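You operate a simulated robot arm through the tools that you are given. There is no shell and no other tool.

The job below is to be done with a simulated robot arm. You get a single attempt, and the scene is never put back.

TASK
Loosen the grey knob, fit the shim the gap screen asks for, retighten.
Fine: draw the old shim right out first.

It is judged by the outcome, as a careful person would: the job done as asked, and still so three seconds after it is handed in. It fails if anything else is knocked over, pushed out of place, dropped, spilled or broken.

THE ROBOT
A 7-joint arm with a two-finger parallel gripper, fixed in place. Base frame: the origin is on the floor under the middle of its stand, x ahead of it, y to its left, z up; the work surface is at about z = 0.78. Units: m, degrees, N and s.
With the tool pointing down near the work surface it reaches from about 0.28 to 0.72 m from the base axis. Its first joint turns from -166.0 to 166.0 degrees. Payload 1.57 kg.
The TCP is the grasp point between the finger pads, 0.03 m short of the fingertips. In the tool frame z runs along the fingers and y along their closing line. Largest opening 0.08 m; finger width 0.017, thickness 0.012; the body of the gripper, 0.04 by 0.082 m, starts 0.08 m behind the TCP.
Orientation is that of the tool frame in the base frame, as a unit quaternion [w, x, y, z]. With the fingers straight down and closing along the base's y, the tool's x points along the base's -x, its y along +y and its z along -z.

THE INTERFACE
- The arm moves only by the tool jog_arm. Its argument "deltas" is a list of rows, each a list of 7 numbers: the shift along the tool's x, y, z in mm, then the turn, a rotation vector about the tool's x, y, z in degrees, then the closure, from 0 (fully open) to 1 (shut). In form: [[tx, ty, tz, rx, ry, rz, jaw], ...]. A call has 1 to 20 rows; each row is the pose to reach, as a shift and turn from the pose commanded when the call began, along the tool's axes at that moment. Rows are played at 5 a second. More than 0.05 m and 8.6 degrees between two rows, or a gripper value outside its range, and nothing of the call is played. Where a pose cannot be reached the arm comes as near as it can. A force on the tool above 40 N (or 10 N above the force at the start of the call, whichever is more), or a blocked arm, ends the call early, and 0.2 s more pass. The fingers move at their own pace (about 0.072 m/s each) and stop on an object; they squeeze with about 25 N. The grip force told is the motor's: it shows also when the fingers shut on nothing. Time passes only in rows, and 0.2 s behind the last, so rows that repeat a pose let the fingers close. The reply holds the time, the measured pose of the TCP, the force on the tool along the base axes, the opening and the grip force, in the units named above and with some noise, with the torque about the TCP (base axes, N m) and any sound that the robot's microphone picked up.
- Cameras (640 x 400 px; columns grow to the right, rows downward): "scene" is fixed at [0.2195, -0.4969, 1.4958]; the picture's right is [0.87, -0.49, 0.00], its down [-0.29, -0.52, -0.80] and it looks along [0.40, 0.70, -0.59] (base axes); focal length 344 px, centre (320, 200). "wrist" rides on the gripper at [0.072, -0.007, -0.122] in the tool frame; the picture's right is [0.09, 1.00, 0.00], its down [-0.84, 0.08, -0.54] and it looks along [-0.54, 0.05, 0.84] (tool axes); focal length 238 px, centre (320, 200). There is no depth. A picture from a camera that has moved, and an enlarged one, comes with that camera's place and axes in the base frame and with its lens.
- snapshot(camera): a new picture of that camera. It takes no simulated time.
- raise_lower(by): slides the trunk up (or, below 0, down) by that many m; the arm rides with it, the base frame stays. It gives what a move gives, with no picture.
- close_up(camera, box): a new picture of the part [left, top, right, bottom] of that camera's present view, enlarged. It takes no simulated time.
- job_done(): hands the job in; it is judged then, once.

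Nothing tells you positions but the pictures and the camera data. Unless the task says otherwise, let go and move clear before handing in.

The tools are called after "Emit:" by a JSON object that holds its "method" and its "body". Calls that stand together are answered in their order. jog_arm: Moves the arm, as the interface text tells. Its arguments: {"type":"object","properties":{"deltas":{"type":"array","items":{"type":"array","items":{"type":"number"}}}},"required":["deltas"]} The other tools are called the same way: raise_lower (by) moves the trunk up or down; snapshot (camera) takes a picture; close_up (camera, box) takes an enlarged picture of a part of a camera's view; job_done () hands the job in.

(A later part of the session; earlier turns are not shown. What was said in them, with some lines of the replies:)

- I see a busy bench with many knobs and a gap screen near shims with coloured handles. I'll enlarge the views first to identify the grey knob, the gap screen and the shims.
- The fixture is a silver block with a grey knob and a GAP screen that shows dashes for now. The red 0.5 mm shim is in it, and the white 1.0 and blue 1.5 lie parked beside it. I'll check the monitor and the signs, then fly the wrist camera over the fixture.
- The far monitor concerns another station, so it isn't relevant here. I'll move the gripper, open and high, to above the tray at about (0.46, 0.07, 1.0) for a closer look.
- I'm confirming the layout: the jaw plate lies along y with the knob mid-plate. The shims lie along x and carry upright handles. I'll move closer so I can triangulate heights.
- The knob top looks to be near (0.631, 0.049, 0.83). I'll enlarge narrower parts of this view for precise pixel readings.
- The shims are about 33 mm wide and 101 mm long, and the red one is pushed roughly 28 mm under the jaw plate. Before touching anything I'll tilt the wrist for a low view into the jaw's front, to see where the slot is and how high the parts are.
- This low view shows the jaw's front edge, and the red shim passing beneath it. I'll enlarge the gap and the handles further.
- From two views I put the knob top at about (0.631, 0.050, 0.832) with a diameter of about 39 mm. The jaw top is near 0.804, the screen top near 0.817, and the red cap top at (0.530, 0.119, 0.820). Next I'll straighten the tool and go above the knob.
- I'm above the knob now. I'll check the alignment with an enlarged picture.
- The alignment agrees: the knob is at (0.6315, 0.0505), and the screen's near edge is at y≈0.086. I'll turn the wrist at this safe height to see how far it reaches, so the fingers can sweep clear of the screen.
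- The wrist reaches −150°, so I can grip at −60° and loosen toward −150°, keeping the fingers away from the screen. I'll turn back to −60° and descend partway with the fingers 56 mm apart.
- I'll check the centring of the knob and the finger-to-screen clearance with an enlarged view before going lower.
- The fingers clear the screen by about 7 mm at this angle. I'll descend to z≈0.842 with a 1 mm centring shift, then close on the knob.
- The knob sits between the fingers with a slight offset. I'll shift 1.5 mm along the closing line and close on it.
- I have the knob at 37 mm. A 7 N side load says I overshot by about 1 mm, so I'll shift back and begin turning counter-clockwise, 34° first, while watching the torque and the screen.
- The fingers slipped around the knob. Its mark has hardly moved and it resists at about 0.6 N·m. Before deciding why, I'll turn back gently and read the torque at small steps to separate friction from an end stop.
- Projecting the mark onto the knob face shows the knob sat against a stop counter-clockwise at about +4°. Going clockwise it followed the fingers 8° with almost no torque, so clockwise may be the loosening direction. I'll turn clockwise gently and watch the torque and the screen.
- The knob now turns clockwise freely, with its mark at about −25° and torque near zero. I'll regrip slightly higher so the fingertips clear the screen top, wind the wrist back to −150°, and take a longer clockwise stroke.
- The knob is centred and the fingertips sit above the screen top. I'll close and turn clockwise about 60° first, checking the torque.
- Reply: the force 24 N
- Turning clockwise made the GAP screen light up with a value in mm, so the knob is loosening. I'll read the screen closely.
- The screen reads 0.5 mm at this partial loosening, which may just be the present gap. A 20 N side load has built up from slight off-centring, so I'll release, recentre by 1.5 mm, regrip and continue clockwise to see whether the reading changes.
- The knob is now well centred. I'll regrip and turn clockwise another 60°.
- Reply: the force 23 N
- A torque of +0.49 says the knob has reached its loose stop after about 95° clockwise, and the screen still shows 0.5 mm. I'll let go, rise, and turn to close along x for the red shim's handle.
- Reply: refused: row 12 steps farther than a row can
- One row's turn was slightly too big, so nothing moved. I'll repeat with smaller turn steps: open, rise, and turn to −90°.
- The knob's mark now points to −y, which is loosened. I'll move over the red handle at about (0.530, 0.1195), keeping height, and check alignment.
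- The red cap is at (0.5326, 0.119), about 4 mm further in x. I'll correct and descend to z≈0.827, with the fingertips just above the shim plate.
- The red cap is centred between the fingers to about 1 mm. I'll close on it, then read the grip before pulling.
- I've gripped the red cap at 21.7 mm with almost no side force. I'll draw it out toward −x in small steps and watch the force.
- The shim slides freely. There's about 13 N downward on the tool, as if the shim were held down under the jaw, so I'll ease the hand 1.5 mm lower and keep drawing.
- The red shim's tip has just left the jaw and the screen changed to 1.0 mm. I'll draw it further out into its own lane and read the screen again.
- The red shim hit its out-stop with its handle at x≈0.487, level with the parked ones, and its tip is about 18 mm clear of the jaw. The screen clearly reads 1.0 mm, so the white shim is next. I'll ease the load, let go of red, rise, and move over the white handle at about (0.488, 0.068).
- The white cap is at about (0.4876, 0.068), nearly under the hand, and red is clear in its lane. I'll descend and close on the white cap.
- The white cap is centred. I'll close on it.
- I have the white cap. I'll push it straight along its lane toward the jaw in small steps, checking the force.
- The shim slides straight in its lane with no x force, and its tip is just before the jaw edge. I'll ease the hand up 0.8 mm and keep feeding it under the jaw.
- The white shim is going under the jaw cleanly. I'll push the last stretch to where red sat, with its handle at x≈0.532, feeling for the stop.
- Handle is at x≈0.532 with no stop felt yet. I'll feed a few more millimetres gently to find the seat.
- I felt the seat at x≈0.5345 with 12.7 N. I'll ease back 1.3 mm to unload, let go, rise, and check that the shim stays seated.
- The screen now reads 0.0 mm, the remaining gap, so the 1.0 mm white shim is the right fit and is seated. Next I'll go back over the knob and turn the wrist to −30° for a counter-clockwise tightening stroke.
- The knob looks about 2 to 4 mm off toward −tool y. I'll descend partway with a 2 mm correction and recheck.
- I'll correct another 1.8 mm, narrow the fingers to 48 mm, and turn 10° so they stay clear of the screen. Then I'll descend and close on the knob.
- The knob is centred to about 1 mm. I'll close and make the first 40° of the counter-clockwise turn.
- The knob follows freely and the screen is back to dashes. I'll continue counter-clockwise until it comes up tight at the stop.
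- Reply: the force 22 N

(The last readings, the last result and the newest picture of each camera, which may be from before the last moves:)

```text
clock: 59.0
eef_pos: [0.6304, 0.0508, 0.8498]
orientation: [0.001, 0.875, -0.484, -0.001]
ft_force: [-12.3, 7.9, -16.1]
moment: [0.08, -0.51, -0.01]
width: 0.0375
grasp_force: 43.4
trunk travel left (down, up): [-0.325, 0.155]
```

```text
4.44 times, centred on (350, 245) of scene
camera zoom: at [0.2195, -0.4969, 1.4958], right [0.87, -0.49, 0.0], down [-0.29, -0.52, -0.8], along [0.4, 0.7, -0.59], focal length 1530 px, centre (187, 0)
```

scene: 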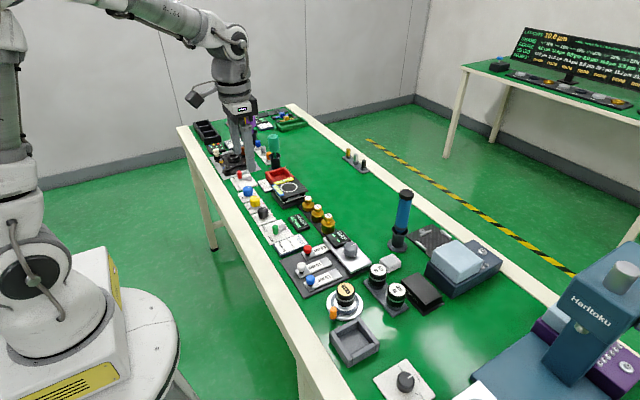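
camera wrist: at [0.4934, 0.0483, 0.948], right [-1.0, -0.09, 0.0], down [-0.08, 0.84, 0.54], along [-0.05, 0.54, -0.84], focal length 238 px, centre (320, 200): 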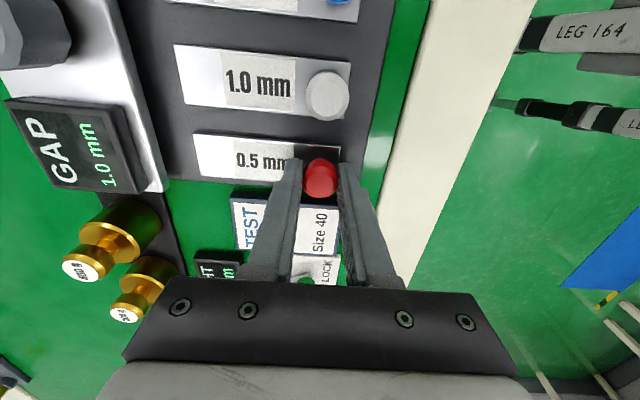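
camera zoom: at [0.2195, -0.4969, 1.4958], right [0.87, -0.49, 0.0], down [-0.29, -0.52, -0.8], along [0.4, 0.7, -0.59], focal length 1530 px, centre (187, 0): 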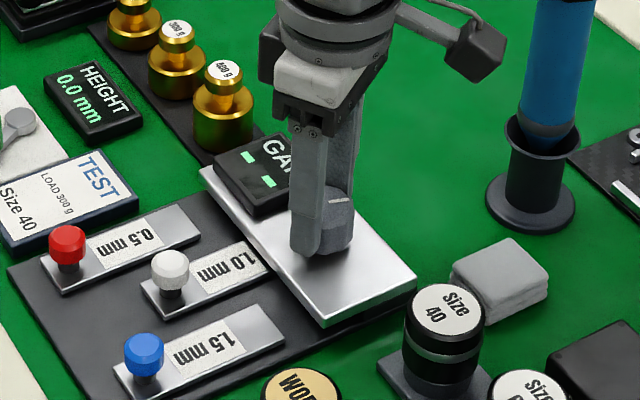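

The knob has turned about 82° with no torque yet. I'll ease the side load slightly and turn the last stretch to the stop.

Emit:
{"method": "jog_arm", "body": {"deltas": [[-1.3, 0.6, 1, 0, 0, 0, 1.0], [-1.3, 0.6, 1, 0, 0, -4, 1.0], [-1.3, 0.6, 1, 0, 0, -8, 1.0], [-1.3, 0.6, 1, 0, 0, -12, 1.0], [-1.3, 0.6, 1, 0, 0, -16, 1.0], [-1.3, 0.6, 1, 0, 0, -20, 1.0], [-1.3, 0.6, 1, 0, 0, -24, 1.0], [-1.3, 0.6, 1, 0, 0, -24, 1.0]]}}

Emit:
{"method": "close_up", "body": {"camera": "wrist", "box": [230, 80, 430, 240]}}

Emit:
{"method": "close_up", "body": {"camera": "scene", "box": [290, 200, 410, 290]}}

```text
clock: 60.8
eef_pos: [0.6304, 0.0514, 0.8499]
orientation: [0.001, 0.956, -0.293, 0.002]
ft_force: [-1.9, -5.5, -4.2]
moment: [-0.41, -0.4, -0.44]
width: 0.0371
grasp_force: 43.1
trunk travel left (down, up): [-0.325, 0.155]
```

```text
2.50 times, centred on (330, 160) of wrist
camera zoom: at [0.6931, 0.016, 0.9706], right [-0.48, -0.88, 0.0], down [-0.74, 0.4, 0.54], along [-0.47, 0.26, -0.84], focal length 596 px, centre (295, 300)
```

zoom: 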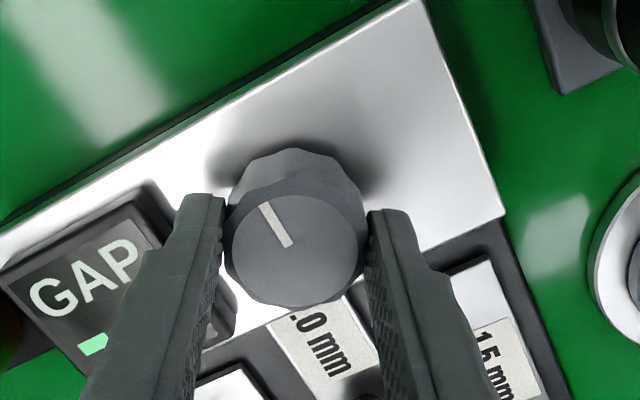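

```text
4.44 times, centred on (350, 245) of scene
camera zoom: at [0.2195, -0.4969, 1.4958], right [0.87, -0.49, 0.0], down [-0.29, -0.52, -0.8], along [0.4, 0.7, -0.59], focal length 1530 px, centre (187, 0)
```

zoom: 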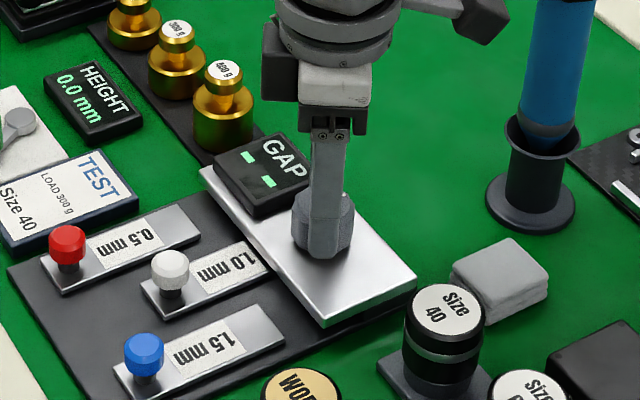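

Torque of −0.44 N·m and the mark at about +4° say the knob is back at its tight stop, where it began. I'll add a slight extra turn to firm it up, then let go and rise clear.

Emit:
{"method": "jog_arm", "body": {"deltas": [[0, 0, 0, 0, 0, -4, 1.0], [0, 0, 0, 0, 0, -7, 1.0], [0, 0, 0, 0, 0, -7, 1.0]]}}

```text
clock: 61.6
eef_pos: [0.6286, 0.0502, 0.849]
orientation: [0.0, 0.972, -0.233, 0.001]
ft_force: [-6.6, -5.6, 7.2]
moment: [-0.28, 1.08, -0.81]
width: 0.0376
grasp_force: 43.2
trunk travel left (down, up): [-0.325, 0.155]
```

The knob took 0.81 N·m at the stop, so it's firmly tight. I'll open the fingers modestly and rise straight up.

Emit:
{"method": "jog_arm", "body": {"deltas": [[0, 0, 0, 0, 0, 0, 0.4], [0, 0, 0, 0, 0, 0, 0.4], [0, 0, -15, 0, 0, 0, 0.4], [0, 0, -40, 0, 0, 0, 0.4], [0, 0, -70, 0, 0, 0, 0.4], [0, 0, -100, 0, 0, 0, 0.4], [0, 0, -100, 0, 0, 0, 0.4]]}}

Emit:
{"method": "snapshot", "body": {"camera": "wrist"}}

Emit:
{"method": "close_up", "body": {"camera": "scene", "box": [270, 200, 410, 300]}}

```text
clock: 63.2
eef_pos: [0.6295, 0.0504, 0.9506]
orientation: [0.0, 0.972, -0.233, 0.0]
ft_force: [0.0, 0.1, 0.9]
moment: [-0.02, -0.01, -0.02]
width: 0.048
grasp_force: 0.0
trunk travel left (down, up): [-0.325, 0.155]
```

```text
taken
camera wrist: at [0.6964, 0.0241, 1.0705], right [-0.37, -0.93, 0.0], down [-0.78, 0.31, 0.54], along [-0.5, 0.2, -0.84], focal length 238 px, centre (320, 200)
```

wrist: 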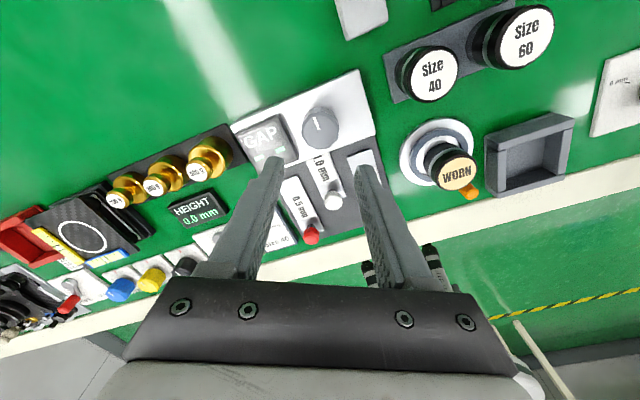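

```text
4.00 times, centred on (340, 250) of scene
camera zoom: at [0.2195, -0.4969, 1.4958], right [0.87, -0.49, 0.0], down [-0.29, -0.52, -0.8], along [0.4, 0.7, -0.59], focal length 1377 px, centre (240, 0)
```

zoom: 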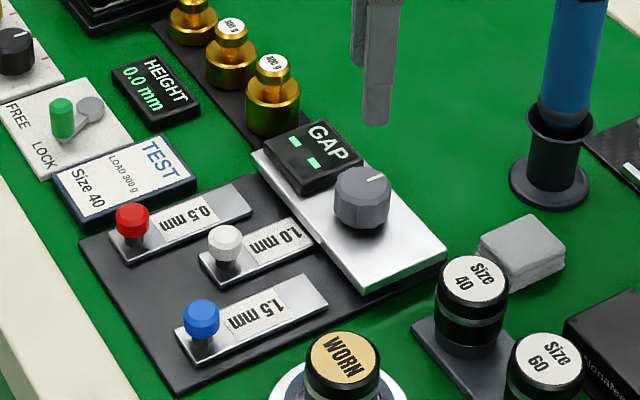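

The knob's mark, dashes and jaw look as they did when tight. White is seated, red is fully out, and blue is untouched. I'll withdraw further and check the whole scene before handing in.

Emit:
{"method": "jog_arm", "body": {"deltas": [[0, 0, -40, 0, 0, 0, 0.4], [0, 0, -80, 0, 0, 0, 0.4], [0, 0, -110, 0, 0, 0, 0.4], [0, 0, -110, 0, 0, 0, 0.4]]}}

Emit:
{"method": "snapshot", "body": {"camera": "scene"}}

Emit:
{"method": "close_up", "body": {"camera": "scene", "box": [270, 200, 410, 300]}}

Emit:
{"method": "close_up", "body": {"camera": "wrist", "box": [230, 60, 410, 200]}}

```text
clock: 64.2
eef_pos: [0.6295, 0.0484, 1.059]
orientation: [0.0, 0.972, -0.233, 0.0]
ft_force: [-0.5, -0.4, 0.3]
moment: [0.01, -0.01, 0.04]
width: 0.048
grasp_force: 0.0
trunk travel left (down, up): [-0.325, 0.155]
```

```text
taken
```

scene: 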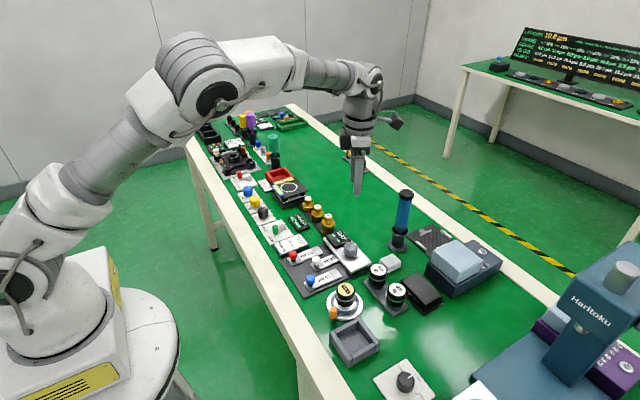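

```text
4.00 times, centred on (340, 250) of scene
camera zoom: at [0.2195, -0.4969, 1.4958], right [0.87, -0.49, 0.0], down [-0.29, -0.52, -0.8], along [0.4, 0.7, -0.59], focal length 1377 px, centre (240, 0)
```

zoom: 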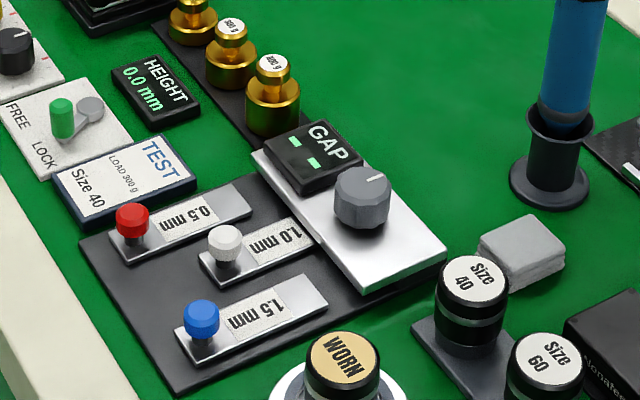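

```text
2.86 times, centred on (320, 130) of wrist
camera zoom: at [0.696, 0.0228, 1.1805], right [-0.37, -0.93, 0.0], down [-0.78, 0.31, 0.54], along [-0.5, 0.2, -0.84], focal length 681 px, centre (320, 400)
```

zoom: 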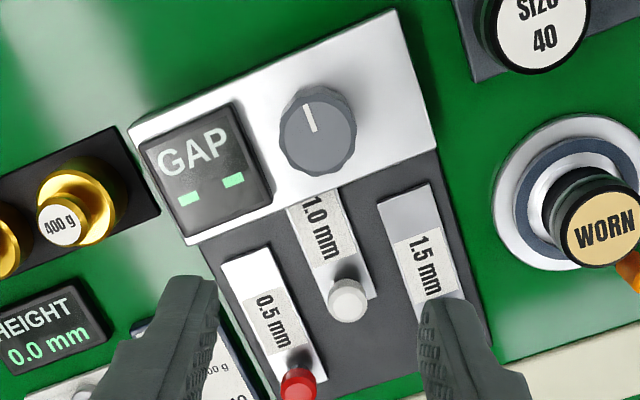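

The white 1.0 mm shim is seated under the jaw, the red one is fully drawn out with its tip clear, and the knob is back at its tight stop. Nothing else has moved and the arm is clear, so I'm handing in.

Emit:
{"method": "job_done", "body": {}}

```text
The job is handed in.
```

The white 1.0 mm shim is fitted under the jaw, and the grey knob is tight again. I've handed the job in; no verdict came back.

- **Loosening:** the knob wouldn't turn counter-clockwise. It loosens clockwise, about 95° to its stop. My first try was the wrong way, and the fingers slipped on the knob without turning it.
- **Old shim:** I drew the red 0.5 mm shim right out, until its tip was about 18 mm clear of the jaw. It is now parked in its own lane.
- **Choosing the shim:** with red still in, the screen read 0.5 mm, and with the jaw empty it read 1.0 mm. Once the white shim was in to its stop, it read 0.0 mm.
- **Retightening:** I turned the knob counter-clockwise back to its original stop, where it held at about 0.8 N·m. The screen shows dashes again, as it did at the start.

In the last pictures the blue shim is untouched, nothing else on the bench looks moved, and the arm is well clear.
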